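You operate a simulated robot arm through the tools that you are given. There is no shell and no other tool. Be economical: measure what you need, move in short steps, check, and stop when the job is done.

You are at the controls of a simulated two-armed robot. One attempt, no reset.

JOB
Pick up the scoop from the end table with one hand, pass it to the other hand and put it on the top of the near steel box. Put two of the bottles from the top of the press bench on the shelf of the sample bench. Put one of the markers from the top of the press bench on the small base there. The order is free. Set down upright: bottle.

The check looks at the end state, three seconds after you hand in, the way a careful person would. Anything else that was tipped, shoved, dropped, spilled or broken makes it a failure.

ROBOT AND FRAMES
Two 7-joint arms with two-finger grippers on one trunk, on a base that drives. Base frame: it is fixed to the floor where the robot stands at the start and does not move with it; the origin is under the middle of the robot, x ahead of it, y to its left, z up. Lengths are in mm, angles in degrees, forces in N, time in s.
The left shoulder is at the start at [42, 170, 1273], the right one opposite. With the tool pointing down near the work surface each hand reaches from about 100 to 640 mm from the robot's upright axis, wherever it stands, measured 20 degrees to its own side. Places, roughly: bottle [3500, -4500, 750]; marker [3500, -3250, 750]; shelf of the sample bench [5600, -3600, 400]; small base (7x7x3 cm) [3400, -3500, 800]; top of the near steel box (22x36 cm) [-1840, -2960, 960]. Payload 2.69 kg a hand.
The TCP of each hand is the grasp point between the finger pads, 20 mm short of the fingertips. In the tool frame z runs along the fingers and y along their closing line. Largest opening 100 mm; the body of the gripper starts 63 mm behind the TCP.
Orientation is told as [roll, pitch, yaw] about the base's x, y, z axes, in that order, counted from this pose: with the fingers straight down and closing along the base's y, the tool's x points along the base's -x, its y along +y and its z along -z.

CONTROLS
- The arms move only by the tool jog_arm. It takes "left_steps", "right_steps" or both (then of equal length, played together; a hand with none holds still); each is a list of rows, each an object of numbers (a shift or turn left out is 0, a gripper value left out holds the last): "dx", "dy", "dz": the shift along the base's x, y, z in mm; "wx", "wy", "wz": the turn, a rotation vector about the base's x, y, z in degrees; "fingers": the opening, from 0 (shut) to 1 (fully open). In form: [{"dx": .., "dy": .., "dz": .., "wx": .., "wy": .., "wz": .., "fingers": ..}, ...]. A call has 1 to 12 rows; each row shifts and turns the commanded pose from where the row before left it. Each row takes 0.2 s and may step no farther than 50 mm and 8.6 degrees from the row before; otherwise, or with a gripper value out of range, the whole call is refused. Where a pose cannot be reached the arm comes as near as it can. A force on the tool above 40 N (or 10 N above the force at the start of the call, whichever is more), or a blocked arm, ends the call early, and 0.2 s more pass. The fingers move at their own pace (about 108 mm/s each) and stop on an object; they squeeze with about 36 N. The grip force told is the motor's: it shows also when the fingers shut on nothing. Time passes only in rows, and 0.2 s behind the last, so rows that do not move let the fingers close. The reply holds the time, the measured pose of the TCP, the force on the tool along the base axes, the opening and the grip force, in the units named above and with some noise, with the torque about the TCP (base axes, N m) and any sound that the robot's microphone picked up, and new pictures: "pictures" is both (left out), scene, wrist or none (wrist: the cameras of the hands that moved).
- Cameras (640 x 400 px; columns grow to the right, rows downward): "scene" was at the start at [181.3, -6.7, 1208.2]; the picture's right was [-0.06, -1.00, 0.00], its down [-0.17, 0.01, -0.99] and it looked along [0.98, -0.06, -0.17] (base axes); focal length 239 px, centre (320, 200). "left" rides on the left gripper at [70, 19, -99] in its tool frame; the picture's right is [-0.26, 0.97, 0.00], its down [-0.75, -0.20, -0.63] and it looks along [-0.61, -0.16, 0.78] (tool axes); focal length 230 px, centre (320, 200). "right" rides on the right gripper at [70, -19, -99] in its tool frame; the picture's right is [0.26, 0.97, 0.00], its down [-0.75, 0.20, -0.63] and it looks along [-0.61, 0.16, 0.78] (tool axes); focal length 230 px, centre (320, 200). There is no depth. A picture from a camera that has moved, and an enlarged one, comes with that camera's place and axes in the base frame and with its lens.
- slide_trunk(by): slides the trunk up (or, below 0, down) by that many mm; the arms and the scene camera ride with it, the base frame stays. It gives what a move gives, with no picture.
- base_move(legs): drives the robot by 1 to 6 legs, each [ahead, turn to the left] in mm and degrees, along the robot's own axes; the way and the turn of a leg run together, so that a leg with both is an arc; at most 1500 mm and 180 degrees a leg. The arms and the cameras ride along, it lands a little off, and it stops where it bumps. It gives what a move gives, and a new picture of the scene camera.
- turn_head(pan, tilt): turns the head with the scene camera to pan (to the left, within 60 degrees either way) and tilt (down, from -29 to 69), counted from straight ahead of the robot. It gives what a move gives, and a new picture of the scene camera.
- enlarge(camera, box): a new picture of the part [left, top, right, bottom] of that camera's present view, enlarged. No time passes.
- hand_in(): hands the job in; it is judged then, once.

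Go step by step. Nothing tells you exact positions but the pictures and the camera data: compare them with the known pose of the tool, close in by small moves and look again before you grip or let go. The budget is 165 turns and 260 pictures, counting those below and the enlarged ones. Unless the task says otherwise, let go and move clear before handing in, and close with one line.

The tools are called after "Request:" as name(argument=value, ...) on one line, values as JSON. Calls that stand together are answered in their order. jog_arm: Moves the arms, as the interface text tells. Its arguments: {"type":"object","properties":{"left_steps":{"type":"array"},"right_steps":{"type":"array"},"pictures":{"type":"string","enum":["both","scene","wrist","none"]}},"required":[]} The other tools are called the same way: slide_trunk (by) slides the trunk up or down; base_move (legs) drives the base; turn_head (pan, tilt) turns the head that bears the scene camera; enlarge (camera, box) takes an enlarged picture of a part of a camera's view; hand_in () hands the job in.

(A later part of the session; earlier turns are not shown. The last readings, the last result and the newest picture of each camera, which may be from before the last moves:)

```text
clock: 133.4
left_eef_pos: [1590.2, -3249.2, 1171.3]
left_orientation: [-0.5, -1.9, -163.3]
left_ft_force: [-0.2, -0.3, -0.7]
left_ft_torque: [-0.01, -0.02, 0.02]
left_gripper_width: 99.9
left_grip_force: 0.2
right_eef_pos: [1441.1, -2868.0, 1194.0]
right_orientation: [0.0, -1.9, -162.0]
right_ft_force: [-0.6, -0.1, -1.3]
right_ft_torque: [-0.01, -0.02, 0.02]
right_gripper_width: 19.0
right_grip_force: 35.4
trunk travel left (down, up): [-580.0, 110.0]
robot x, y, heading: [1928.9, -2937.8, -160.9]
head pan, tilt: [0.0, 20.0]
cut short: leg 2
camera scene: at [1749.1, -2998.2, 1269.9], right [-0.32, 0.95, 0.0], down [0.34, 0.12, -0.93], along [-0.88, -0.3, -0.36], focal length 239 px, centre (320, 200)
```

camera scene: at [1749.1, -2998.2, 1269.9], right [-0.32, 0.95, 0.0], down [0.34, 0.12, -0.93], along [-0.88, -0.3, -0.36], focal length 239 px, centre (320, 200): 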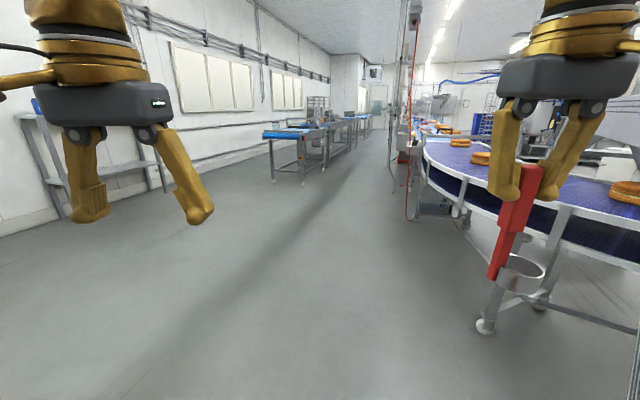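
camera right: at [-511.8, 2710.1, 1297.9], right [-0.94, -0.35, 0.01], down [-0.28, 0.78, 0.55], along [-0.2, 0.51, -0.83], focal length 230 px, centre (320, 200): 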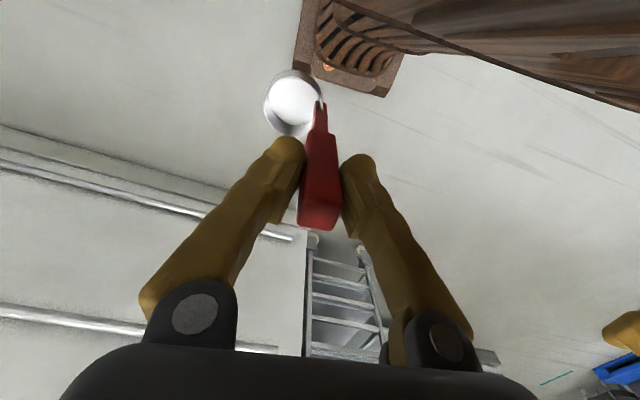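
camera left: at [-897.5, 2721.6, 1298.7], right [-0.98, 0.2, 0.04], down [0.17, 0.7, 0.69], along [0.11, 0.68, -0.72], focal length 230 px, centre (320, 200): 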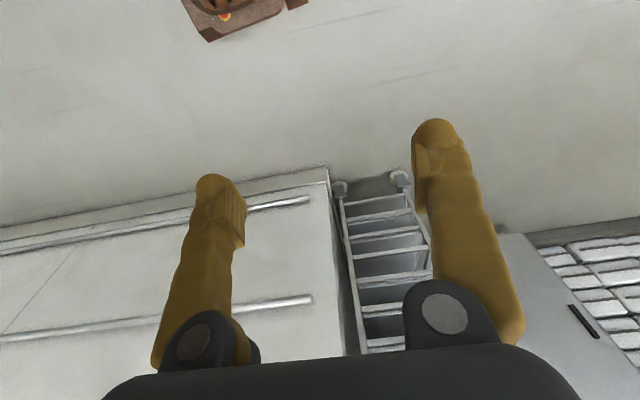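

The aisle between the curved line and the far conveyor is open, and the box is on its right side. I'll drive down it.

Request:
base_move(legs=[[1000, -5], [1000, 0], [600, -14]])

```text
clock: 146.2
left_eef_pos: [-951.7, -3762.0, 1176.5]
left_orientation: [-0.5, -2.9, 179.7]
left_ft_force: [-0.3, -0.4, 0.0]
left_ft_torque: [0.01, 0.0, -0.02]
left_gripper_width: 99.9
left_grip_force: 0.0
right_eef_pos: [-982.5, -3354.4, 1199.8]
right_orientation: [0.1, -2.9, -178.9]
right_ft_force: [0.1, 0.2, -1.9]
right_ft_torque: [-0.05, -0.03, -0.04]
right_gripper_width: 18.8
right_grip_force: 35.7
trunk travel left (down, up): [-580.0, 110.0]
robot x, y, heading: [-557.5, -3562.5, -178.2]
head pan, tilt: [0.0, 20.0]
camera scene: at [-745.3, -3570.6, 1269.9], right [-0.03, 1.0, 0.0], down [0.36, 0.01, -0.93], along [-0.93, -0.03, -0.36], focal length 239 px, centre (320, 200)
```

scene: 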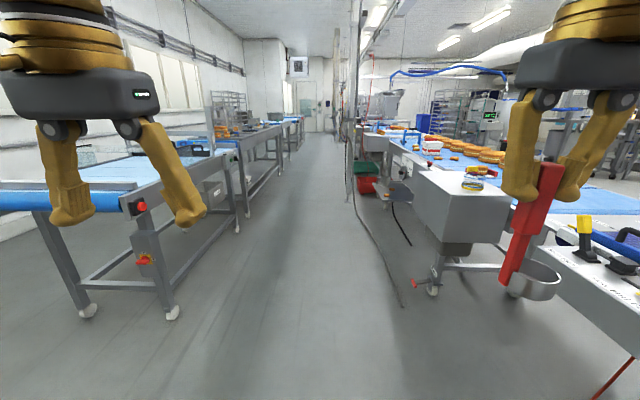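

The steel box, with a small jar on it, is ahead on the right around (-1750, -2970). I'll drive alongside and turn to face it.

Request:
base_move(legs=[[1150, 0]])

Request:
base_move(legs=[[0, -85]])

```text
clock: 152.1
left_eef_pos: [-2080.5, -3797.2, 1183.5]
left_orientation: [-0.4, -3.8, 179.4]
left_ft_force: [-0.3, 0.7, -0.4]
left_ft_torque: [-0.01, -0.03, 0.01]
left_gripper_width: 99.7
left_grip_force: 0.1
right_eef_pos: [-2108.6, -3387.7, 1206.2]
right_orientation: [0.2, -3.8, -179.2]
right_ft_force: [-1.0, -0.2, -1.3]
right_ft_torque: [0.0, 0.01, 0.0]
right_gripper_width: 18.8
right_grip_force: 36.5
trunk travel left (down, up): [-580.0, 110.0]
robot x, y, heading: [-1702.5, -3599.6, -178.4]
head pan, tilt: [0.0, 20.0]
camera scene: at [-1891.0, -3605.9, 1269.9], right [-0.03, 1.0, 0.0], down [0.36, 0.01, -0.93], along [-0.93, -0.03, -0.36], focal length 239 px, centre (320, 200)
```

scene: 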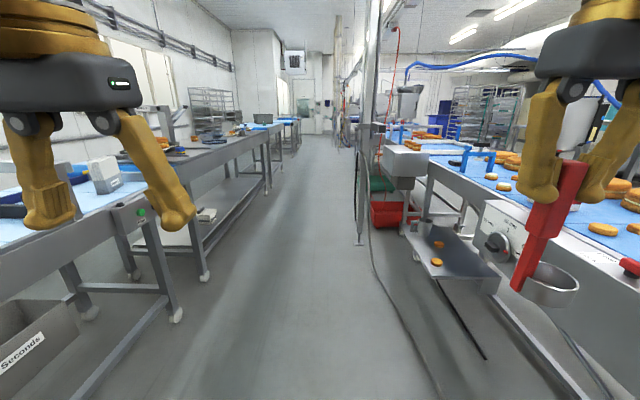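

```text
clock: 156.3
left_eef_pos: [-1918.6, -3251.9, 1189.8]
left_orientation: [-0.4, -4.6, 92.4]
left_ft_force: [0.0, 0.7, -0.3]
left_ft_torque: [0.0, 0.03, 0.03]
left_gripper_width: 100.0
left_grip_force: 0.0
right_eef_pos: [-1513.2, -3203.4, 1212.5]
right_orientation: [0.1, -4.7, 93.7]
right_ft_force: [-0.9, -0.3, -1.0]
right_ft_torque: [0.0, -0.04, -0.01]
right_gripper_width: 18.5
right_grip_force: 36.1
trunk travel left (down, up): [-580.0, 110.0]
robot x, y, heading: [-1710.2, -3598.5, 95.0]
head pan, tilt: [0.0, 20.0]
camera scene: at [-1729.6, -3416.2, 1270.0], right [1.0, 0.08, 0.0], down [0.03, -0.36, -0.93], along [-0.08, 0.93, -0.36], focal length 239 px, centre (320, 200)
```

scene: 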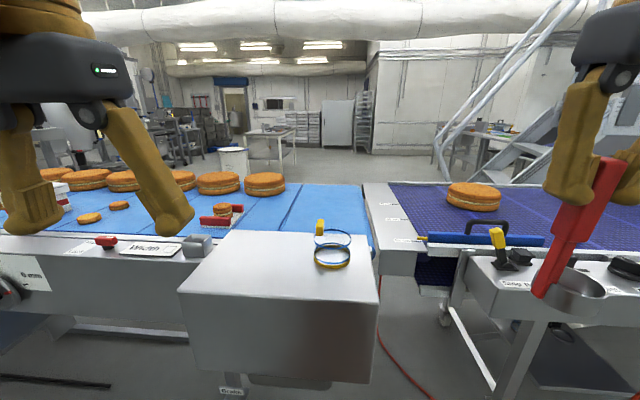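

The box top spans x -2020 to -1655 and y -3096 to -2873, with a ring or jar near (-1740, -2956). The left half is free, so I'll shift the base to the left.

Request:
base_move(legs=[[0, 75], [330, 0], [0, -80]])

```text
clock: 165.3
left_eef_pos: [-2206.0, -3190.1, 1194.6]
left_orientation: [-0.3, -5.5, 86.7]
left_ft_force: [0.1, 0.2, 0.6]
left_ft_torque: [-0.02, 0.0, 0.01]
left_gripper_width: 99.8
left_grip_force: 0.1
right_eef_pos: [-1796.2, -3183.8, 1218.1]
right_orientation: [0.1, -5.7, 87.9]
right_ft_force: [0.5, 0.0, -1.5]
right_ft_torque: [-0.01, 0.02, 0.02]
right_gripper_width: 18.9
right_grip_force: 36.2
trunk travel left (down, up): [-580.0, 110.0]
robot x, y, heading: [-2044.0, -3534.5, 88.9]
head pan, tilt: [0.0, 20.0]
camera scene: at [-2043.6, -3354.8, 1270.0], right [1.0, -0.02, 0.0], down [-0.01, -0.36, -0.93], along [0.02, 0.93, -0.36], focal length 239 px, centre (320, 200)
```

scene: 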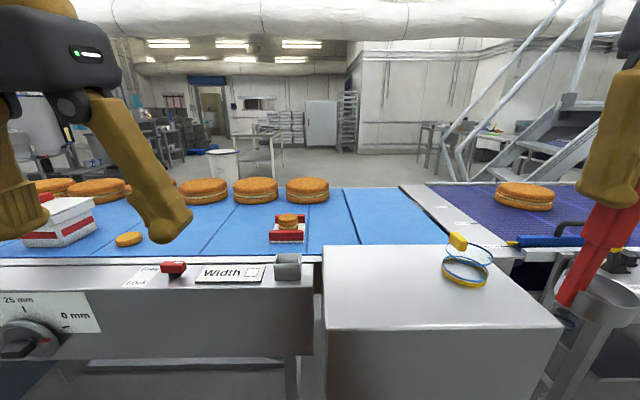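

I'll advance 50 mm, then bring the scoop over the free left part of the box top, staying high.

Request:
base_move(legs=[[50, 0]])

Request:
jog_arm(right_steps=[{"dx": -25, "dy": 30, "wx": -1.5}, {"dx": -25, "dy": 30, "wx": -1.4}, {"dx": -25, "dy": 30}, {"dx": -25, "dy": 30}, {"dx": -20, "dy": 24}, {}])

```text
clock: 166.2
left_eef_pos: [-2207.2, -3167.7, 1201.1]
left_orientation: [-0.2, -6.9, 86.8]
left_ft_force: [-0.5, -1.0, 0.4]
left_ft_torque: [0.1, -0.04, -0.02]
left_gripper_width: 100.1
left_grip_force: 0.0
right_eef_pos: [-1797.6, -3161.2, 1226.3]
right_orientation: [0.2, -7.0, 87.8]
right_ft_force: [-0.3, -1.2, -1.2]
right_ft_torque: [0.06, 0.01, 0.0]
right_gripper_width: 18.8
right_grip_force: 36.1
trunk travel left (down, up): [-580.0, 110.0]
robot x, y, heading: [-2045.0, -3492.3, 89.0]
head pan, tilt: [0.0, 20.0]
camera scene: at [-2043.4, -3314.5, 1271.4], right [1.0, -0.02, 0.0], down [-0.01, -0.35, -0.94], along [0.02, 0.94, -0.35], focal length 239 px, centre (320, 200)
```

scene: 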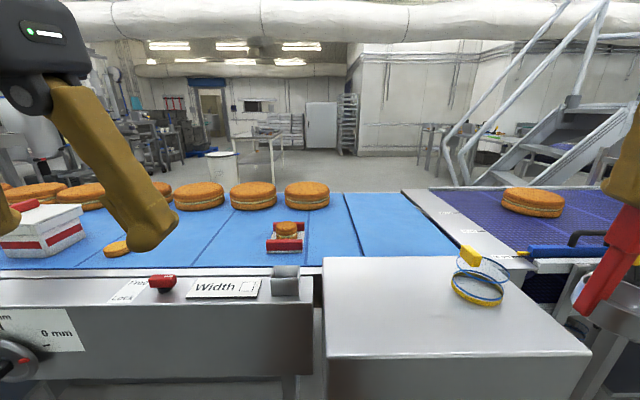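

```text
clock: 167.6
left_eef_pos: [-2207.2, -3166.3, 1201.6]
left_orientation: [-0.3, -6.8, 86.8]
left_ft_force: [0.2, 0.4, 0.2]
left_ft_torque: [-0.08, 0.01, -0.01]
left_gripper_width: 99.9
left_grip_force: 0.0
right_eef_pos: [-1916.4, -3015.3, 1219.6]
right_orientation: [0.1, -3.9, 87.9]
right_ft_force: [0.3, -0.4, -2.6]
right_ft_torque: [-0.06, 0.03, 0.0]
right_gripper_width: 18.7
right_grip_force: 36.1
trunk travel left (down, up): [-580.0, 110.0]
robot x, y, heading: [-2045.6, -3487.3, 89.0]
head pan, tilt: [0.0, 20.0]
camera scene: at [-2042.3, -3299.4, 1269.1], right [1.0, -0.02, 0.0], down [-0.01, -0.36, -0.93], along [0.02, 0.93, -0.36], focal length 239 px, centre (320, 200)
camera right: at [-1901.0, -3091.7, 1315.0], right [-0.97, -0.22, -0.02], down [-0.17, 0.71, 0.68], along [-0.14, 0.67, -0.73], focal length 230 px, centre (320, 200)
```

scene: 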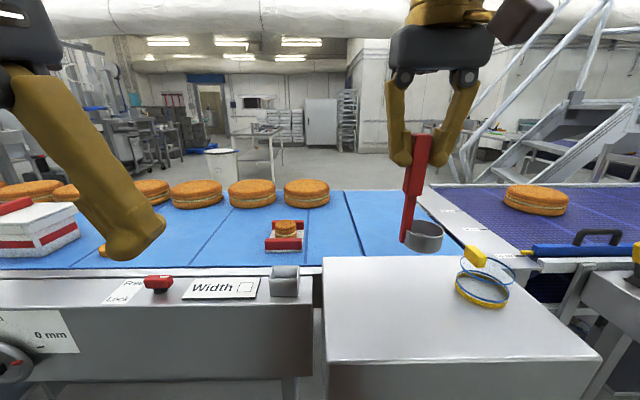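
right: 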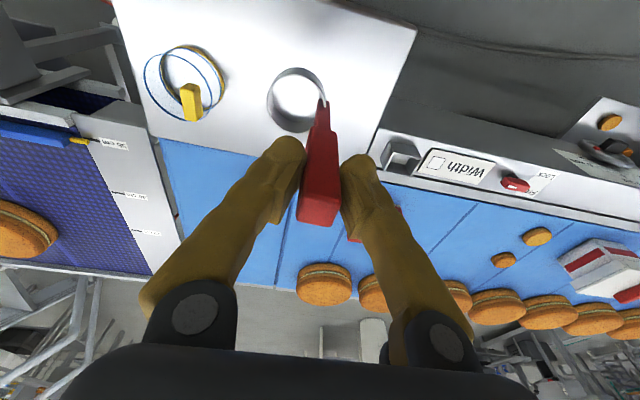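

The scoop is over the box, with the ring jar clear to its right. I'll check how vertical it hangs.

Request:
enlarge(camera="scene", box=[360, 120, 520, 300])

```text
2.22 times, centred on (440, 210) of scene
camera zoom: at [-2042.3, -3299.4, 1269.1], right [1.0, -0.02, 0.0], down [-0.01, -0.36, -0.93], along [0.02, 0.93, -0.36], focal length 531 px, centre (53, 178)
```

zoom: 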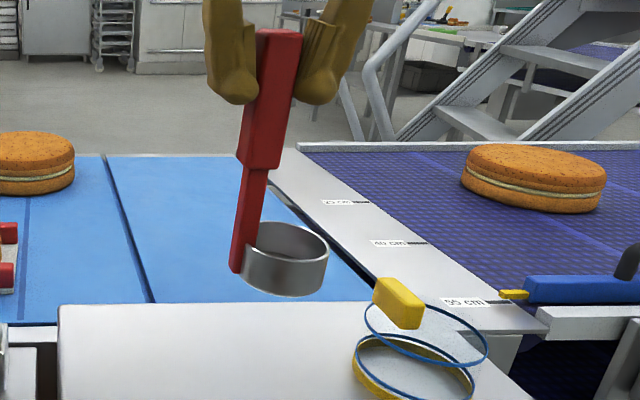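

It hangs vertical. I'll lower it most of the way and look again.

Request:
jog_arm(right_steps=[{"dz": -25, "dy": 10, "wx": -1.1}, {"dz": -25, "dy": 5}, {"dz": -25}, {"dz": -20}, {}])

Request:
enlarge(camera="scene", box=[340, 180, 500, 300])

```text
clock: 168.8
left_eef_pos: [-2207.9, -3177.6, 1203.9]
left_orientation: [-0.1, -7.3, 86.7]
left_ft_force: [-0.4, 0.0, 0.3]
left_ft_torque: [0.01, 0.01, 0.0]
left_gripper_width: 100.3
left_grip_force: 0.0
right_eef_pos: [-1916.7, -3009.9, 1132.6]
right_orientation: [0.0, -3.5, 88.0]
right_ft_force: [-0.8, -0.1, -1.0]
right_ft_torque: [0.01, 0.01, -0.01]
right_gripper_width: 18.9
right_grip_force: 35.9
trunk travel left (down, up): [-580.0, 110.0]
robot x, y, heading: [-2043.2, -3489.8, 89.0]
head pan, tilt: [0.0, 20.0]
camera scene: at [-2042.7, -3305.1, 1270.0], right [1.0, -0.02, 0.0], down [-0.01, -0.36, -0.93], along [0.02, 0.93, -0.36], focal length 239 px, centre (320, 200)
camera right: at [-1900.7, -3086.8, 1227.4], right [-0.97, -0.22, -0.02], down [-0.17, 0.72, 0.67], along [-0.14, 0.66, -0.74], focal length 230 px, centre (320, 200)
```

scene: 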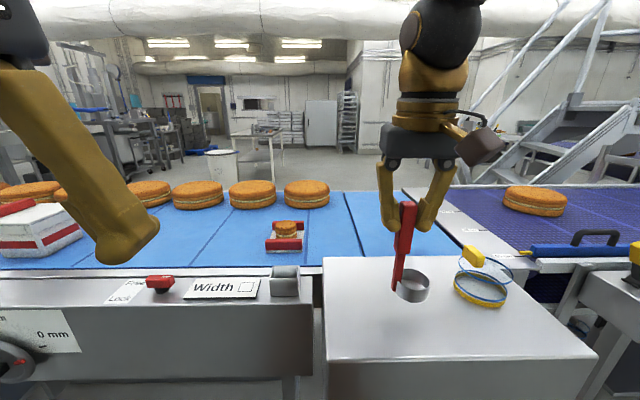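
right: 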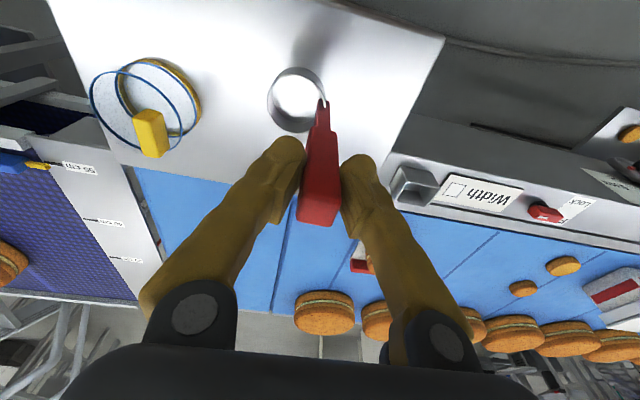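

```text
3.33 times, centred on (420, 240) of scene
camera zoom: at [-2042.7, -3305.1, 1270.0], right [1.0, -0.02, 0.0], down [-0.01, -0.36, -0.93], along [0.02, 0.93, -0.36], focal length 797 px, centre (-13, 67)
```

zoom: 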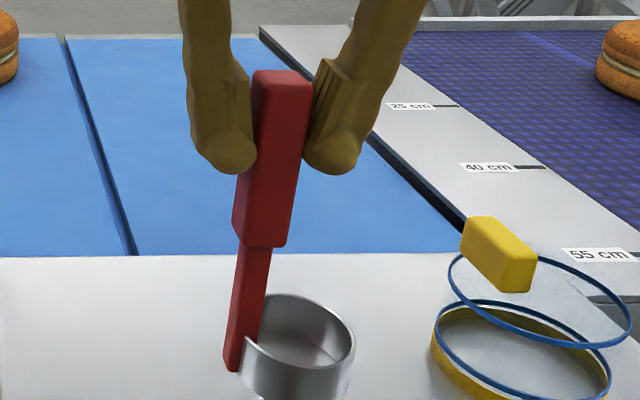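

About 35 mm to go. I'll lower in small steps and watch for contact.

Request:
jog_arm(right_steps=[{"dz": -10}, {"dz": -8}, {"dz": -6}, {"dz": -4}, {}], pictures="none")

Request:
enlarge(camera="scene", box=[340, 220, 500, 340])

```text
clock: 170.0
left_eef_pos: [-2208.8, -3176.6, 1204.8]
left_orientation: [-0.1, -7.3, 86.7]
left_ft_force: [-0.7, 0.2, 1.0]
left_ft_torque: [-0.01, 0.03, -0.02]
left_gripper_width: 100.2
left_grip_force: 0.1
right_eef_pos: [-1917.5, -3011.0, 1103.8]
right_orientation: [0.0, -3.4, 87.9]
right_ft_force: [-0.1, -0.1, -1.5]
right_ft_torque: [-0.02, 0.02, 0.0]
right_gripper_width: 18.8
right_grip_force: 36.1
trunk travel left (down, up): [-580.0, 110.0]
robot x, y, heading: [-2043.9, -3491.5, 89.0]
head pan, tilt: [0.0, 20.0]
```

```text
3.33 times, centred on (420, 280) of scene
camera zoom: at [-2042.8, -3304.9, 1270.0], right [1.0, -0.02, 0.0], down [-0.01, -0.36, -0.93], along [0.02, 0.93, -0.36], focal length 797 px, centre (-13, -67)
```

zoom: 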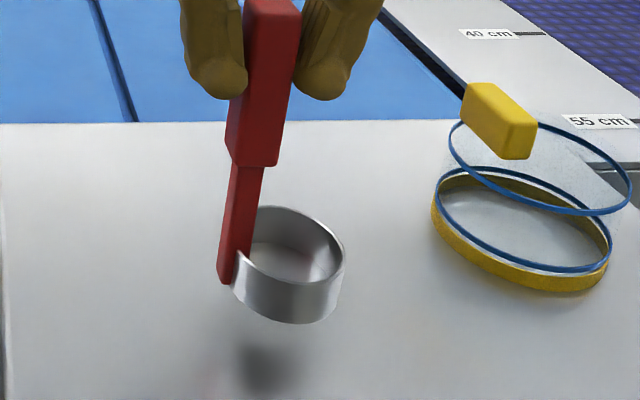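

A gap of roughly 15 mm remains, so I'll continue in small steps.

Request:
jog_arm(right_steps=[{"dz": -4}, {"dz": -3}, {"dz": -3}, {"dz": -2}, {}], pictures="none")

Request:
enlarge(camera="scene", box=[340, 220, 500, 340])

```text
clock: 171.2
left_eef_pos: [-2208.3, -3176.9, 1204.0]
left_orientation: [-0.1, -7.3, 86.7]
left_ft_force: [0.6, 0.8, -0.2]
left_ft_torque: [0.02, 0.02, -0.02]
left_gripper_width: 100.0
left_grip_force: 0.0
right_eef_pos: [-1916.2, -3011.6, 1093.1]
right_orientation: [0.1, -3.4, 88.0]
right_ft_force: [-0.2, -0.1, -1.7]
right_ft_torque: [0.0, 0.03, -0.04]
right_gripper_width: 18.6
right_grip_force: 36.0
trunk travel left (down, up): [-580.0, 110.0]
robot x, y, heading: [-2044.5, -3487.6, 89.1]
head pan, tilt: [0.0, 20.0]
```

```text
3.33 times, centred on (420, 280) of scene
camera zoom: at [-2042.7, -3304.9, 1270.0], right [1.0, -0.02, 0.0], down [-0.01, -0.36, -0.93], along [0.02, 0.93, -0.36], focal length 797 px, centre (-13, -67)
```

zoom: 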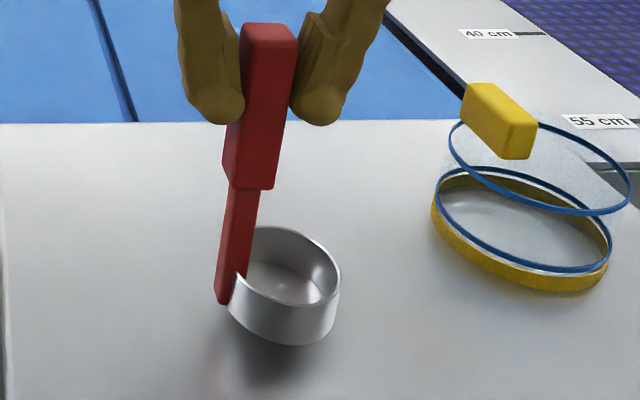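

Request:
jog_arm(right_steps=[{"dz": -3}, {"dz": -2}, {"dz": -2}, {}], pictures="none")

Request:
enlarge(camera="scene", box=[340, 220, 500, 340])

```text
clock: 172.2
left_eef_pos: [-2208.1, -3177.9, 1204.0]
left_orientation: [-0.2, -7.3, 86.8]
left_ft_force: [0.4, -0.2, -0.2]
left_ft_torque: [-0.05, 0.01, -0.01]
left_gripper_width: 99.9
left_grip_force: 0.1
right_eef_pos: [-1914.9, -3011.8, 1086.3]
right_orientation: [0.0, -3.4, 87.9]
right_ft_force: [-0.1, -0.3, -1.1]
right_ft_torque: [0.01, 0.01, -0.01]
right_gripper_width: 18.4
right_grip_force: 35.9
trunk travel left (down, up): [-580.0, 110.0]
robot x, y, heading: [-2042.7, -3490.0, 88.6]
head pan, tilt: [0.0, 20.0]
```

```text
3.33 times, centred on (420, 280) of scene
camera zoom: at [-2042.8, -3304.8, 1270.0], right [1.0, -0.02, 0.0], down [-0.01, -0.36, -0.93], along [0.02, 0.93, -0.36], focal length 797 px, centre (-13, -67)
```

zoom: 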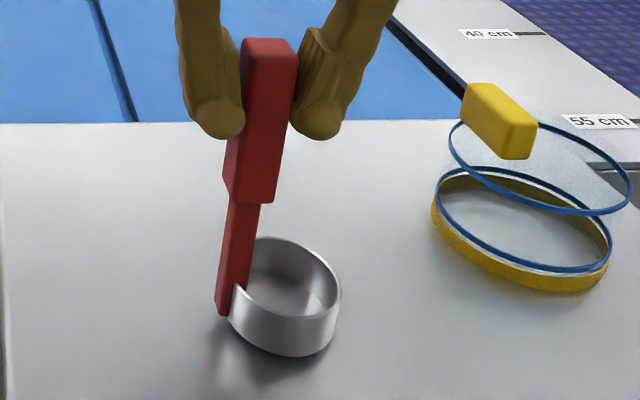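

Request:
jog_arm(right_steps=[{"dz": -2}, {"dz": -2}, {"dz": -1}, {}], pictures="none")

Request:
enlarge(camera="scene", box=[340, 220, 500, 340])

```text
clock: 173.2
left_eef_pos: [-2209.5, -3178.0, 1204.6]
left_orientation: [-0.2, -7.3, 86.7]
left_ft_force: [-0.1, 0.0, -0.1]
left_ft_torque: [0.01, 0.01, 0.06]
left_gripper_width: 99.9
left_grip_force: 0.0
right_eef_pos: [-1917.9, -3012.5, 1081.4]
right_orientation: [0.0, -3.6, 88.0]
right_ft_force: [-3.3, 0.0, 22.7]
right_ft_torque: [-0.34, 0.05, -0.05]
right_gripper_width: 18.9
right_grip_force: 35.9
trunk travel left (down, up): [-580.0, 110.0]
robot x, y, heading: [-2044.7, -3490.9, 88.8]
head pan, tilt: [0.0, 20.0]
```

```text
3.33 times, centred on (420, 280) of scene
camera zoom: at [-2043.8, -3306.4, 1270.4], right [1.0, -0.02, 0.0], down [-0.01, -0.36, -0.93], along [0.02, 0.93, -0.36], focal length 797 px, centre (-13, -67)
```

zoom: 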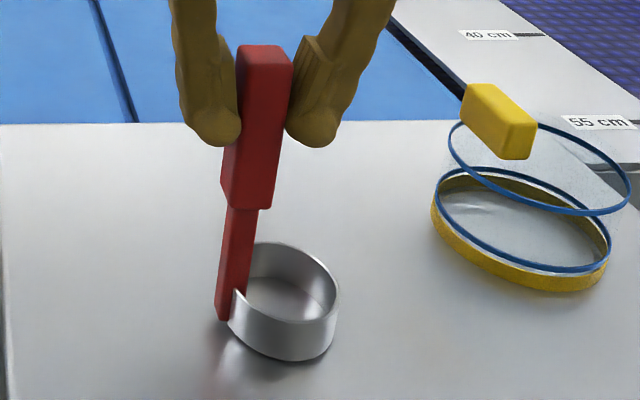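

Contact is made at about 24 N. I'll ease off 1 mm, open the hand, and look before rising.

Request:
jog_arm(right_steps=[{"dz": 1}, {"fingers": 0.5}, {}, {}])

```text
clock: 174.2
left_eef_pos: [-2207.6, -3177.1, 1204.1]
left_orientation: [-0.1, -7.3, 86.8]
left_ft_force: [0.0, 0.5, -0.1]
left_ft_torque: [0.0, 0.01, 0.0]
left_gripper_width: 99.9
left_grip_force: 0.0
right_eef_pos: [-1916.5, -3011.4, 1080.1]
right_orientation: [0.0, -3.4, 88.0]
right_ft_force: [0.3, 0.0, 0.9]
right_ft_torque: [0.01, 0.0, -0.01]
right_gripper_width: 49.8
right_grip_force: 0.0
trunk travel left (down, up): [-580.0, 110.0]
robot x, y, heading: [-2042.2, -3488.2, 88.9]
head pan, tilt: [0.0, 20.0]
camera scene: at [-2042.7, -3304.7, 1269.9], right [1.0, -0.02, 0.0], down [-0.01, -0.36, -0.93], along [0.02, 0.93, -0.36], focal length 239 px, centre (320, 200)
camera right: at [-1900.2, -3087.4, 1176.4], right [-0.97, -0.22, -0.02], down [-0.17, 0.72, 0.67], along [-0.14, 0.66, -0.74], focal length 230 px, centre (320, 200)
```

scene: 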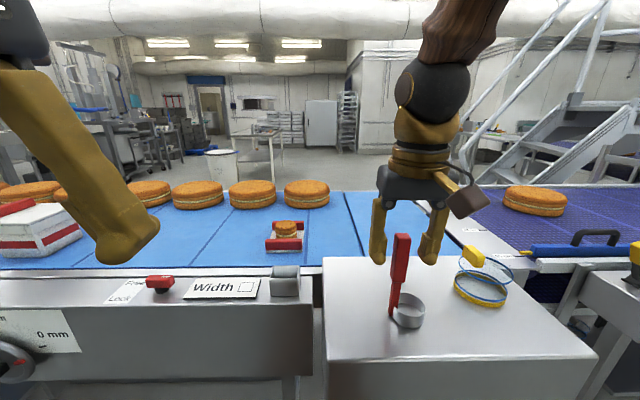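
right: 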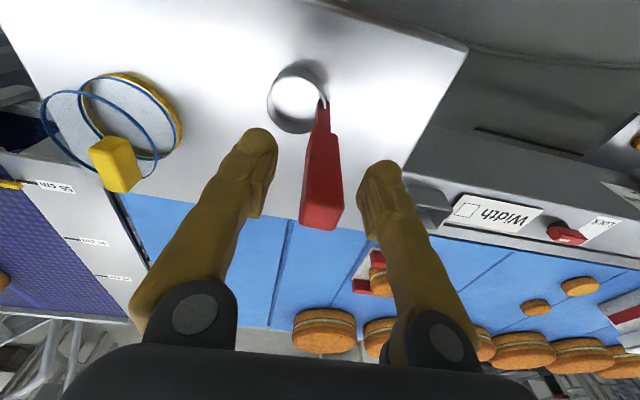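

The scoop stands by itself on the box. I'll rise straight up, and also re-extend the left arm for driving.

Request:
jog_arm(right_steps=[{"dz": 30}, {"dz": 40}, {"dz": 40}, {"dz": 20}, {"dx": 30}, {"dx": 30}], left_steps=[{}, {}, {"dy": 40, "dz": -13, "wx": -3.5}, {"dy": 40, "dz": -13, "wx": -3.5}, {"dy": 40, "dz": -10}, {"dx": -15}], pictures="scene")

```text
clock: 175.6
left_eef_pos: [-2221.7, -3057.3, 1168.2]
left_orientation: [-0.6, -0.4, 86.7]
left_ft_force: [-0.7, -0.2, 0.5]
left_ft_torque: [0.08, -0.02, -0.01]
left_gripper_width: 99.9
left_grip_force: 0.0
right_eef_pos: [-1857.4, -3012.3, 1212.7]
right_orientation: [0.0, -3.5, 88.0]
right_ft_force: [0.1, 0.2, -1.0]
right_ft_torque: [0.02, -0.03, 0.04]
right_gripper_width: 50.0
right_grip_force: 0.1
trunk travel left (down, up): [-580.0, 110.0]
robot x, y, heading: [-2043.9, -3485.9, 88.9]
head pan, tilt: [0.0, 20.0]
camera scene: at [-2043.1, -3305.7, 1270.1], right [1.0, -0.02, 0.0], down [-0.01, -0.36, -0.93], along [0.02, 0.93, -0.36], focal length 239 px, centre (320, 200)
```

scene: 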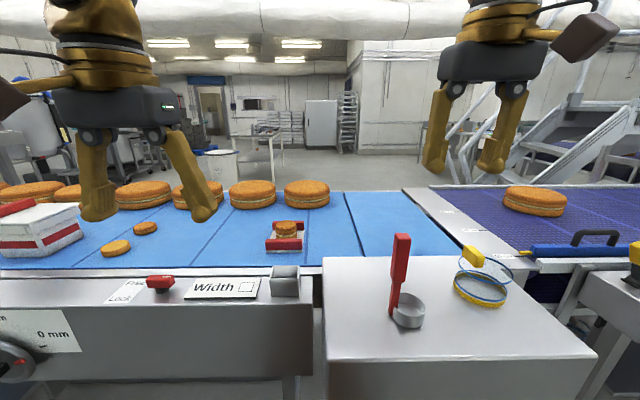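

The scoop job is done. Now I'll back off, turn, and drive to the press bench (west edge around x 3250).

Request:
base_move(legs=[[-200, 0], [0, -84]])

```text
clock: 180.9
left_eef_pos: [-1634.3, -3475.0, 1168.0]
left_orientation: [-0.6, -0.3, 2.1]
left_ft_force: [-0.4, 0.8, 0.4]
left_ft_torque: [-0.02, 0.0, -0.01]
left_gripper_width: 99.9
left_grip_force: 0.1
right_eef_pos: [-1555.0, -3834.7, 1212.6]
right_orientation: [0.0, -3.3, 3.3]
right_ft_force: [0.6, -0.5, -0.2]
right_ft_torque: [-0.02, 0.0, 0.0]
right_gripper_width: 50.1
right_grip_force: 0.1
trunk travel left (down, up): [-580.0, 110.0]
robot x, y, heading: [-2047.3, -3679.5, 4.3]
head pan, tilt: [0.0, 20.0]
camera scene: at [-1865.9, -3669.3, 1270.0], right [0.07, -1.0, 0.0], down [-0.36, -0.03, -0.93], along [0.93, 0.07, -0.36], focal length 239 px, centre (320, 200)
```

scene: 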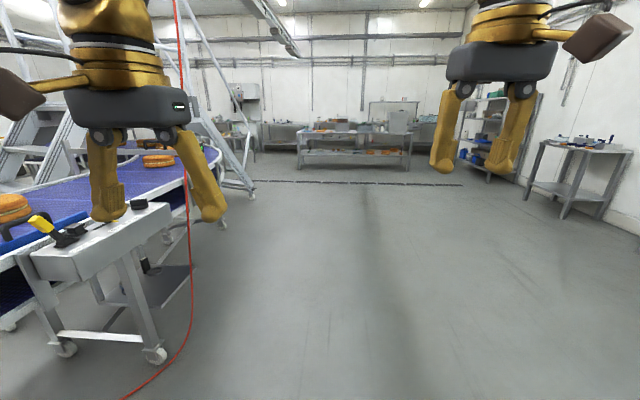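

Request:
base_move(legs=[[1500, 0], [1500, 0], [1200, 0]])

```text
clock: 201.2
left_eef_pos: [2559.8, -3224.1, 1174.9]
left_orientation: [-0.5, -1.3, 0.8]
left_ft_force: [0.1, -1.3, -0.5]
left_ft_torque: [0.0, 0.02, -0.04]
left_gripper_width: 100.0
left_grip_force: 0.1
right_eef_pos: [2632.3, -3587.3, 1219.4]
right_orientation: [0.0, -4.4, 2.0]
right_ft_force: [0.6, 0.7, 0.0]
right_ft_torque: [-0.01, 0.0, -0.04]
right_gripper_width: 49.9
right_grip_force: 0.1
trunk travel left (down, up): [-580.0, 110.0]
robot x, y, heading: [2160.3, -3425.4, 3.3]
head pan, tilt: [0.0, 20.0]
camera scene: at [2343.1, -3413.3, 1269.9], right [0.05, -1.0, 0.0], down [-0.36, -0.02, -0.93], along [0.93, 0.05, -0.36], focal length 239 px, centre (320, 200)
```

scene: 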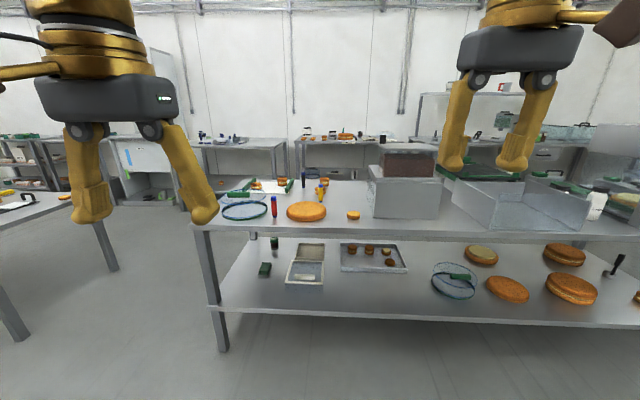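

The press bench is ahead, with markers standing near column 274-320. I'll enlarge there.

Request:
enlarge(camera="scene", box=[210, 160, 370, 250])

Request:
enlarge(camera="scene", box=[400, 100, 640, 250])

```text
4.00 times, centred on (290, 205) of scene
camera zoom: at [2343.1, -3413.3, 1269.9], right [0.05, -1.0, 0.0], down [-0.36, -0.02, -0.93], along [0.93, 0.05, -0.36], focal length 957 px, centre (440, 180)
```

zoom: 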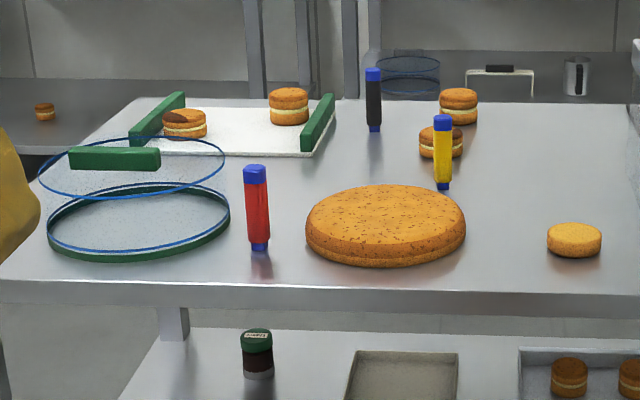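

```text
2.67 times, centred on (520, 175) of scene
camera zoom: at [2343.1, -3413.3, 1269.9], right [0.05, -1.0, 0.0], down [-0.36, -0.02, -0.93], along [0.93, 0.05, -0.36], focal length 638 px, centre (-213, 267)
```

zoom: 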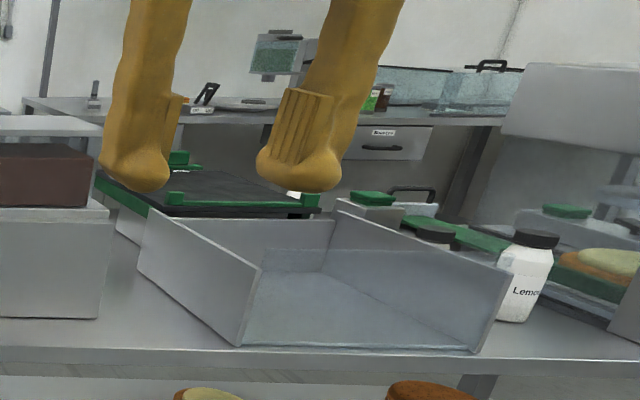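

The red marker stands near (3430, -3125) and the small sponge base is near (3414, -3520). The bottles with black lids are further right. I'll drive closer, between the marker and the base.

Request:
base_move(legs=[[350, 10], [380, -13]])

Request:
slide_trunk(by=-150)

Request:
turn_head(pan=0, tilt=38)

```text
clock: 205.5
left_eef_pos: [3289.8, -3158.7, 1180.7]
left_orientation: [-0.5, -2.2, -2.5]
left_ft_force: [-0.5, 0.2, 0.4]
left_ft_torque: [0.02, -0.02, -0.04]
left_gripper_width: 99.6
left_grip_force: 0.0
right_eef_pos: [3338.1, -3523.6, 1227.0]
right_orientation: [0.0, -5.2, -1.3]
right_ft_force: [0.2, 0.6, -0.4]
right_ft_torque: [0.02, 0.0, -0.01]
right_gripper_width: 50.2
right_grip_force: 0.1
trunk travel left (down, up): [-580.0, 110.0]
robot x, y, heading: [2894.3, -3325.7, -0.3]
head pan, tilt: [0.0, 20.0]
camera scene: at [3079.2, -3331.6, 1269.9], right [-0.01, -1.0, 0.0], down [-0.36, 0.0, -0.93], along [0.93, -0.01, -0.36], focal length 239 px, centre (320, 200)
```

scene: 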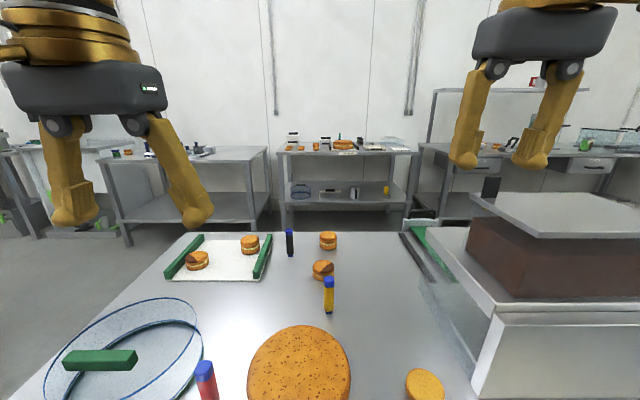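

```text
clock: 207.2
left_eef_pos: [3270.1, -3158.2, 1037.7]
left_orientation: [-0.4, -3.1, -2.5]
left_ft_force: [0.1, -0.4, 0.8]
left_ft_torque: [0.04, -0.02, 0.03]
left_gripper_width: 100.1
left_grip_force: 0.0
right_eef_pos: [3318.7, -3523.6, 1084.1]
right_orientation: [0.1, -6.3, -1.4]
right_ft_force: [0.4, -0.2, 0.7]
right_ft_torque: [0.01, -0.01, 0.02]
right_gripper_width: 49.8
right_grip_force: 0.0
trunk travel left (down, up): [-430.0, 260.0]
robot x, y, heading: [2893.0, -3330.4, -0.3]
head pan, tilt: [0.0, 20.0]
```

```text
clock: 208.1
left_eef_pos: [3270.7, -3157.7, 1036.5]
left_orientation: [-0.4, -3.1, -2.6]
left_ft_force: [-1.0, -0.4, -0.8]
left_ft_torque: [0.02, -0.04, 0.02]
left_gripper_width: 100.3
left_grip_force: 0.1
right_eef_pos: [3317.0, -3523.3, 1083.3]
right_orientation: [0.0, -6.1, -1.5]
right_ft_force: [-0.1, 1.5, 0.0]
right_ft_torque: [0.03, 0.02, 0.01]
right_gripper_width: 50.3
right_grip_force: 0.1
trunk travel left (down, up): [-430.0, 260.0]
robot x, y, heading: [2899.7, -3329.7, -0.4]
head pan, tilt: [0.0, 38.0]
camera scene: at [3068.5, -3331.5, 1091.8], right [-0.01, -1.0, 0.0], down [-0.63, 0.0, -0.78], along [0.78, -0.01, -0.63], focal length 239 px, centre (320, 200)
```

scene: 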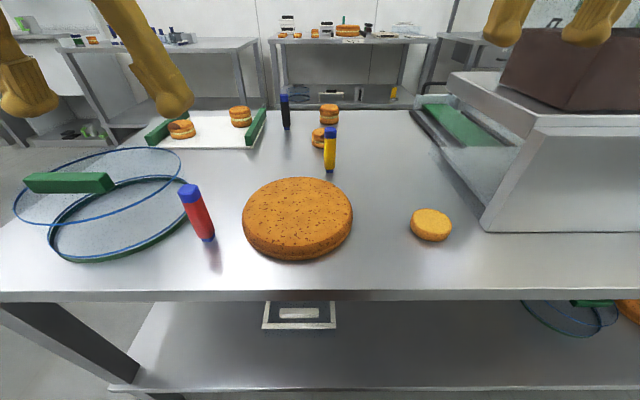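

The red marker is at (3375, -3127), about 111 mm tall, and the sponge base is at (3389, -3543). Turning about 25° left puts both within the right hand's reach.

Request:
base_move(legs=[[-30, 0], [0, 25]])

```text
clock: 210.2
left_eef_pos: [3132.5, -3014.2, 1036.5]
left_orientation: [-0.4, -3.1, 22.7]
left_ft_force: [-0.1, -0.1, 0.2]
left_ft_torque: [-0.01, 0.0, 0.04]
left_gripper_width: 100.2
left_grip_force: 0.2
right_eef_pos: [3330.6, -3324.4, 1083.9]
right_orientation: [0.0, -6.1, 24.0]
right_ft_force: [-0.6, -0.3, 0.0]
right_ft_torque: [0.02, 0.01, 0.02]
right_gripper_width: 49.6
right_grip_force: 0.1
trunk travel left (down, up): [-430.0, 260.0]
robot x, y, heading: [2868.8, -3329.8, 24.7]
head pan, tilt: [0.0, 38.0]
camera scene: at [3024.0, -3259.1, 1091.7], right [0.42, -0.91, 0.0], down [-0.57, -0.26, -0.78], along [0.71, 0.33, -0.63], focal length 239 px, centre (320, 200)
```

scene: 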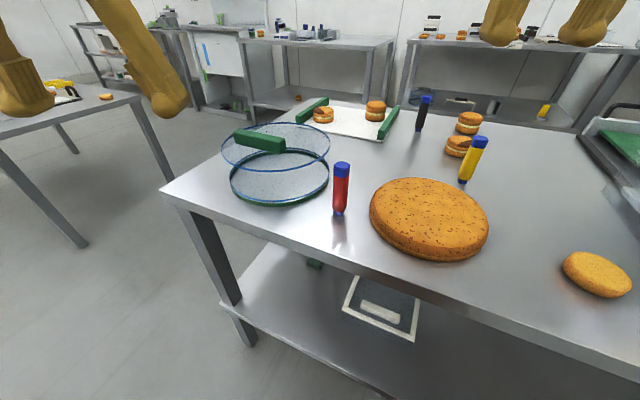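

I'll bring the right hand over the red marker, level it, and open it wider.

Request:
jog_arm(right_steps=[{"dx": 9, "dy": 38, "wx": -1.3, "wy": 2.8, "fingers": 0.75}, {"dx": 9, "dy": 38, "wx": -1.2, "wy": 2.7}, {"dx": 9, "dy": 38, "dz": -30}, {"dx": 9, "dy": 38, "dz": -40}, {"dx": 9, "dy": 41, "dz": -50}, {}])

```text
refused: row 4 steps farther than a row can; nothing moved
```

Request:
jog_arm(right_steps=[{"dx": 9, "dy": 38, "wx": -1.3, "wy": 2.8, "fingers": 0.75}, {"dx": 9, "dy": 38, "wx": -1.2, "wy": 2.7}, {"dx": 9, "dy": 38, "dz": -25}, {"dx": 9, "dy": 38, "dz": -25}, {"dx": 9, "dy": 40, "dz": -25}, {"dz": -40}, {}])

```text
clock: 211.8
left_eef_pos: [3116.0, -3022.5, 1041.2]
left_orientation: [-0.3, -4.0, 22.8]
left_ft_force: [-0.3, 0.1, 1.3]
left_ft_torque: [0.01, 0.01, 0.0]
left_gripper_width: 100.2
left_grip_force: 0.0
right_eef_pos: [3368.0, -3142.8, 977.4]
right_orientation: [1.1, -1.1, 22.2]
right_ft_force: [0.2, 0.3, 0.4]
right_ft_torque: [-0.02, -0.03, 0.0]
right_gripper_width: 74.9
right_grip_force: 0.1
trunk travel left (down, up): [-430.0, 260.0]
robot x, y, heading: [2869.5, -3332.1, 24.9]
head pan, tilt: [0.0, 38.0]
camera scene: at [3023.4, -3259.5, 1091.8], right [0.42, -0.91, 0.0], down [-0.57, -0.26, -0.78], along [0.71, 0.33, -0.63], focal length 239 px, centre (320, 200)
camera right: at [3309.1, -3188.6, 1075.0], right [-0.6, 0.8, 0.01], down [0.61, 0.45, 0.65], along [0.51, 0.4, -0.76], focal length 230 px, centre (320, 200)
```

scene: 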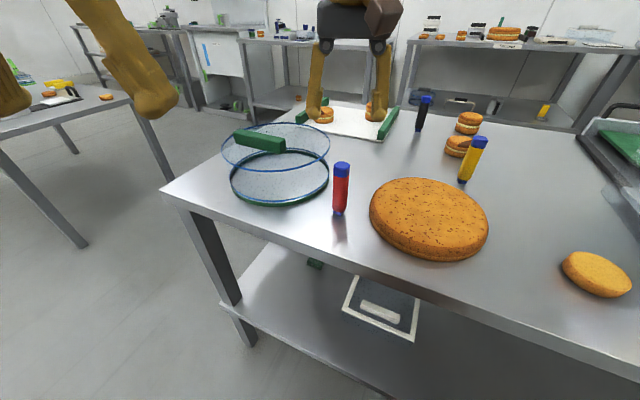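
right: 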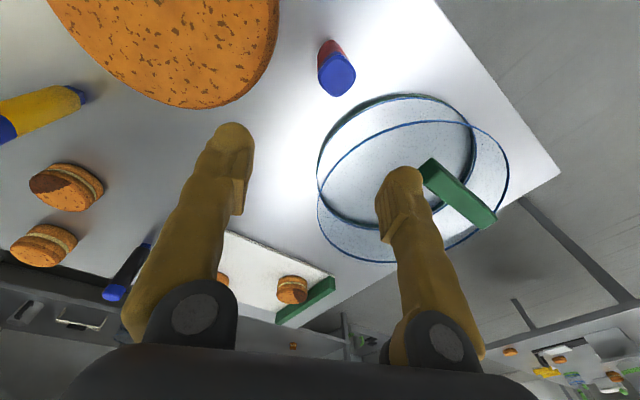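

Triangulating both views puts the marker at (3333, -3154) with its top near z 900, so the table surface is at about 790. I'll correct and look again.

Request:
jog_arm(right_steps=[{"dx": -18, "dy": -6}, {"dx": -17, "dy": -5, "wx": -1, "wy": 1}, {"dz": -20}, {}])

```text
clock: 212.8
left_eef_pos: [3115.9, -3020.8, 1042.9]
left_orientation: [-0.3, -4.1, 22.7]
left_ft_force: [0.7, 0.4, -0.6]
left_ft_torque: [-0.01, 0.02, -0.01]
left_gripper_width: 100.0
left_grip_force: 0.0
right_eef_pos: [3336.3, -3162.7, 948.1]
right_orientation: [1.0, 1.8, 20.9]
right_ft_force: [0.0, 0.1, -0.2]
right_ft_torque: [0.0, 0.0, 0.03]
right_gripper_width: 75.2
right_grip_force: 0.0
trunk travel left (down, up): [-430.0, 260.0]
robot x, y, heading: [2867.4, -3328.9, 24.6]
head pan, tilt: [0.0, 38.0]
camera scene: at [3023.8, -3259.0, 1091.7], right [0.42, -0.91, 0.0], down [-0.57, -0.26, -0.78], along [0.71, 0.33, -0.63], focal length 239 px, centre (320, 200)
camera right: at [3280.8, -3205.0, 1049.1], right [-0.58, 0.81, 0.03], down [0.65, 0.45, 0.61], along [0.48, 0.37, -0.79], focal length 230 px, centre (320, 200)
```

scene: 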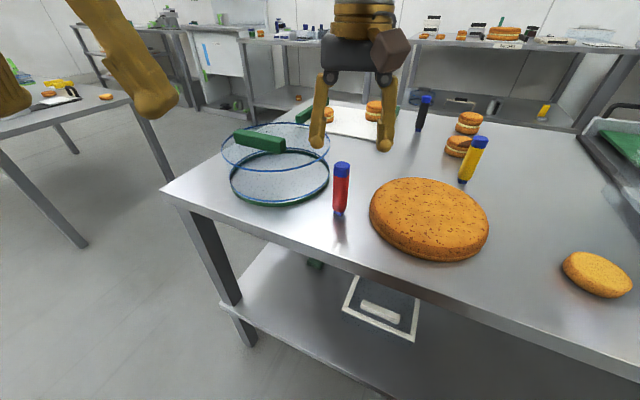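
right: 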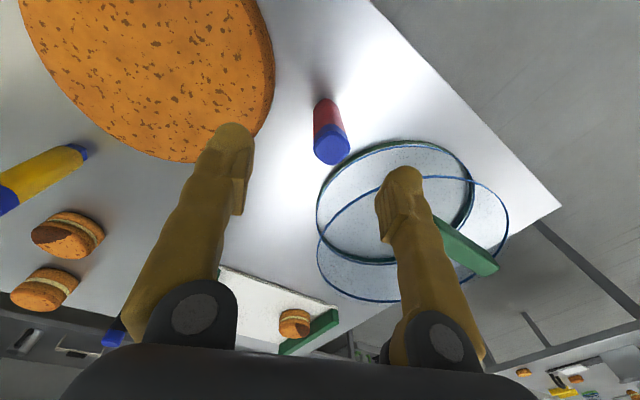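

The marker is between the open fingers, offset by under 10 mm. I'll centre, descend around its upper part and close.

Request:
jog_arm(right_steps=[{"dx": -7, "dy": 7, "dz": -10}, {"dz": -22}, {"dz": -22}, {"dz": -20}, {}], pictures="wrist")

```text
clock: 214.0
left_eef_pos: [3115.4, -3019.7, 1042.1]
left_orientation: [-0.3, -3.9, 22.6]
left_ft_force: [0.4, 0.5, -0.1]
left_ft_torque: [0.02, -0.01, 0.01]
left_gripper_width: 100.1
left_grip_force: 0.1
right_eef_pos: [3333.5, -3151.9, 887.3]
right_orientation: [0.9, 0.1, 21.1]
right_ft_force: [-0.3, 0.2, 0.6]
right_ft_torque: [0.03, 0.01, 0.0]
right_gripper_width: 75.2
right_grip_force: 0.1
trunk travel left (down, up): [-430.0, 260.0]
robot x, y, heading: [2869.0, -3330.4, 24.8]
head pan, tilt: [0.0, 38.0]
camera right: at [3275.5, -3194.5, 986.7], right [-0.59, 0.81, 0.02], down [0.63, 0.45, 0.63], along [0.5, 0.38, -0.78], focal length 230 px, centre (320, 200)
```

right: 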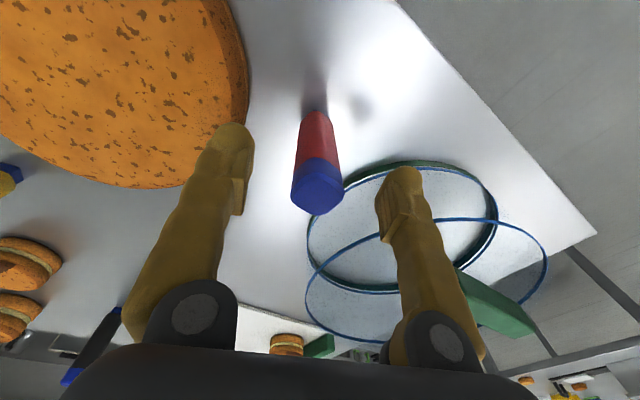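

The marker top is at z 895 and centred. I'll go 20 mm lower, then close.

Request:
jog_arm(right_steps=[{"dz": -12, "dx": -1, "dy": -1}, {"dz": -10}, {"fingers": 0.15}, {"fingers": 0.15}, {}, {}], pictures="wrist")

```text
clock: 215.4
left_eef_pos: [3116.1, -3021.9, 1043.5]
left_orientation: [-0.3, -4.1, 22.8]
left_ft_force: [-0.1, 0.5, 0.2]
left_ft_torque: [0.02, -0.03, 0.02]
left_gripper_width: 100.1
left_grip_force: 0.1
right_eef_pos: [3331.5, -3152.8, 863.8]
right_orientation: [0.4, 0.0, 21.5]
right_ft_force: [6.9, 1.6, 22.3]
right_ft_torque: [0.24, -0.42, -0.1]
right_gripper_width: 29.6
right_grip_force: 36.3
trunk travel left (down, up): [-430.0, 260.0]
robot x, y, heading: [2865.1, -3335.1, 24.9]
head pan, tilt: [0.0, 38.0]
camera right: at [3273.3, -3195.7, 962.6], right [-0.59, 0.81, 0.01], down [0.63, 0.46, 0.63], along [0.5, 0.38, -0.78], focal length 230 px, centre (320, 200)
```

right: 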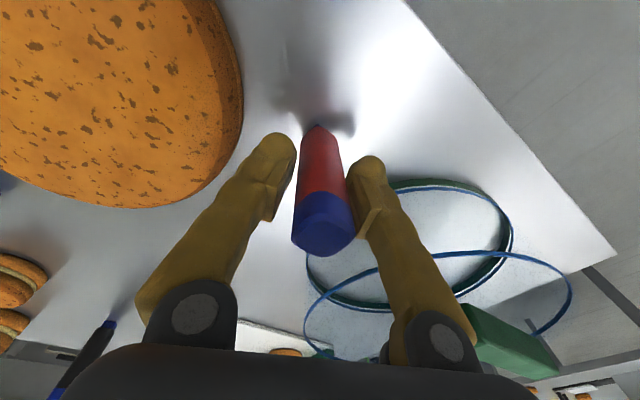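

The marker is gripped at 29.6 mm. I'll lift it and carry it over to the sponge base near (3360, -3524), staying clear of the steel box to its right.

Request:
jog_arm(right_steps=[{"dz": 30}, {"dz": 40}, {"dz": 40}, {"dy": -45, "dx": 3}, {"dy": -45, "dx": 3}, {"dy": -45, "dx": 3}, {"dy": -45, "dx": 3}, {"dy": -45, "dx": 3}, {"dy": -45, "dx": 3}, {"dy": -45, "dx": 3}, {}])

```text
clock: 217.8
left_eef_pos: [3116.5, -3020.7, 1041.2]
left_orientation: [-0.3, -4.1, 22.7]
left_ft_force: [0.5, 0.7, -0.4]
left_ft_torque: [0.0, -0.01, 0.0]
left_gripper_width: 100.1
left_grip_force: 0.0
right_eef_pos: [3336.8, -3461.4, 968.7]
right_orientation: [-0.5, 0.2, 23.9]
right_ft_force: [-0.1, 0.1, -0.8]
right_ft_torque: [-0.05, -0.02, 0.01]
right_gripper_width: 22.7
right_grip_force: 36.2
trunk travel left (down, up): [-430.0, 260.0]
robot x, y, heading: [2869.8, -3333.2, 24.9]
head pan, tilt: [0.0, 38.0]
camera scene: at [3023.8, -3258.5, 1091.7], right [0.42, -0.91, 0.0], down [-0.57, -0.26, -0.78], along [0.71, 0.33, -0.63], focal length 239 px, centre (320, 200)
camera right: at [3281.7, -3504.3, 1068.9], right [-0.63, 0.78, -0.01], down [0.61, 0.49, 0.62], along [0.49, 0.39, -0.78], focal length 230 px, centre (320, 200)
```

scene: 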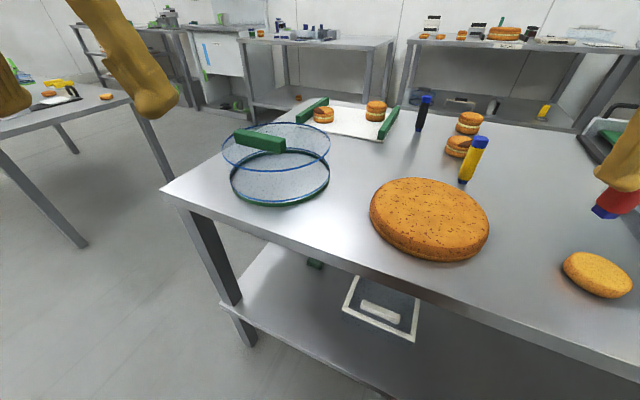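
right: 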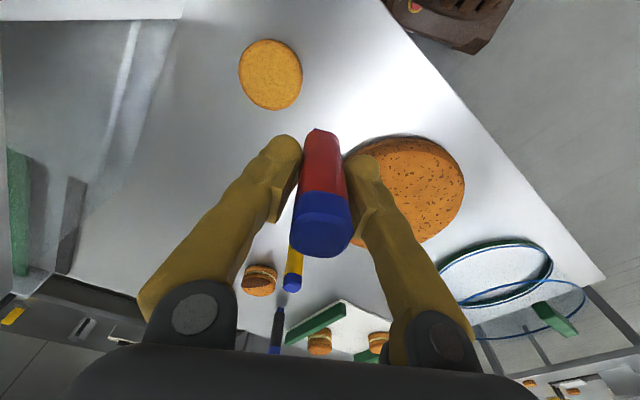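

The marker hangs vertical, its bottom 72 mm below the TCP. Both views put the sponge top centre at (3349, -3514, 816). I'll move over it and lower partway.

Request:
jog_arm(right_steps=[{"dy": -26, "dx": 6}, {"dy": -26, "dx": 6}, {"dz": -25}, {"dz": -25}, {}])

```text
clock: 219.0
left_eef_pos: [3116.6, -3020.9, 1042.4]
left_orientation: [-0.4, -4.0, 22.7]
left_ft_force: [0.1, -0.6, -0.9]
left_ft_torque: [0.01, 0.01, -0.01]
left_gripper_width: 100.0
left_grip_force: 0.1
right_eef_pos: [3349.7, -3513.2, 919.3]
right_orientation: [-0.4, 0.2, 23.8]
right_ft_force: [-0.1, -0.7, 0.0]
right_ft_torque: [-0.01, -0.02, 0.0]
right_gripper_width: 22.6
right_grip_force: 36.3
trunk travel left (down, up): [-430.0, 260.0]
robot x, y, heading: [2867.0, -3329.9, 24.7]
head pan, tilt: [0.0, 38.0]
camera scene: at [3023.6, -3259.0, 1091.7], right [0.42, -0.91, 0.0], down [-0.57, -0.26, -0.78], along [0.71, 0.33, -0.63], focal length 239 px, centre (320, 200)
camera right: at [3292.4, -3556.5, 1019.3], right [-0.63, 0.78, -0.01], down [0.61, 0.49, 0.62], along [0.49, 0.39, -0.78], focal length 230 px, centre (320, 200)
```

scene: 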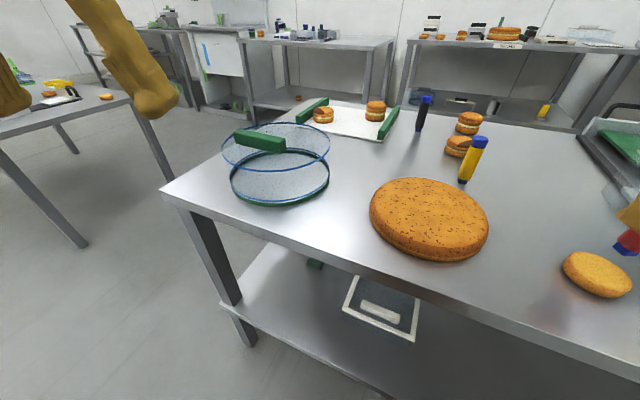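
right: 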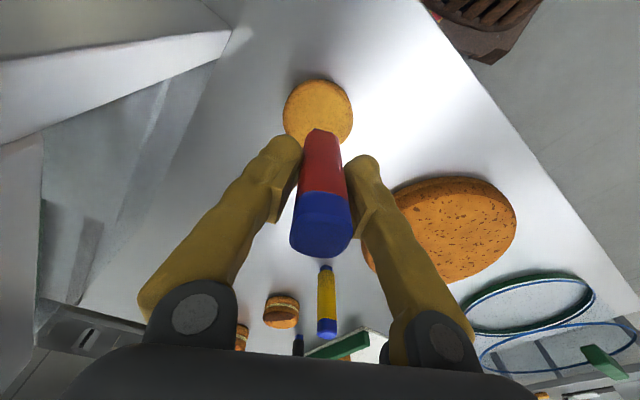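

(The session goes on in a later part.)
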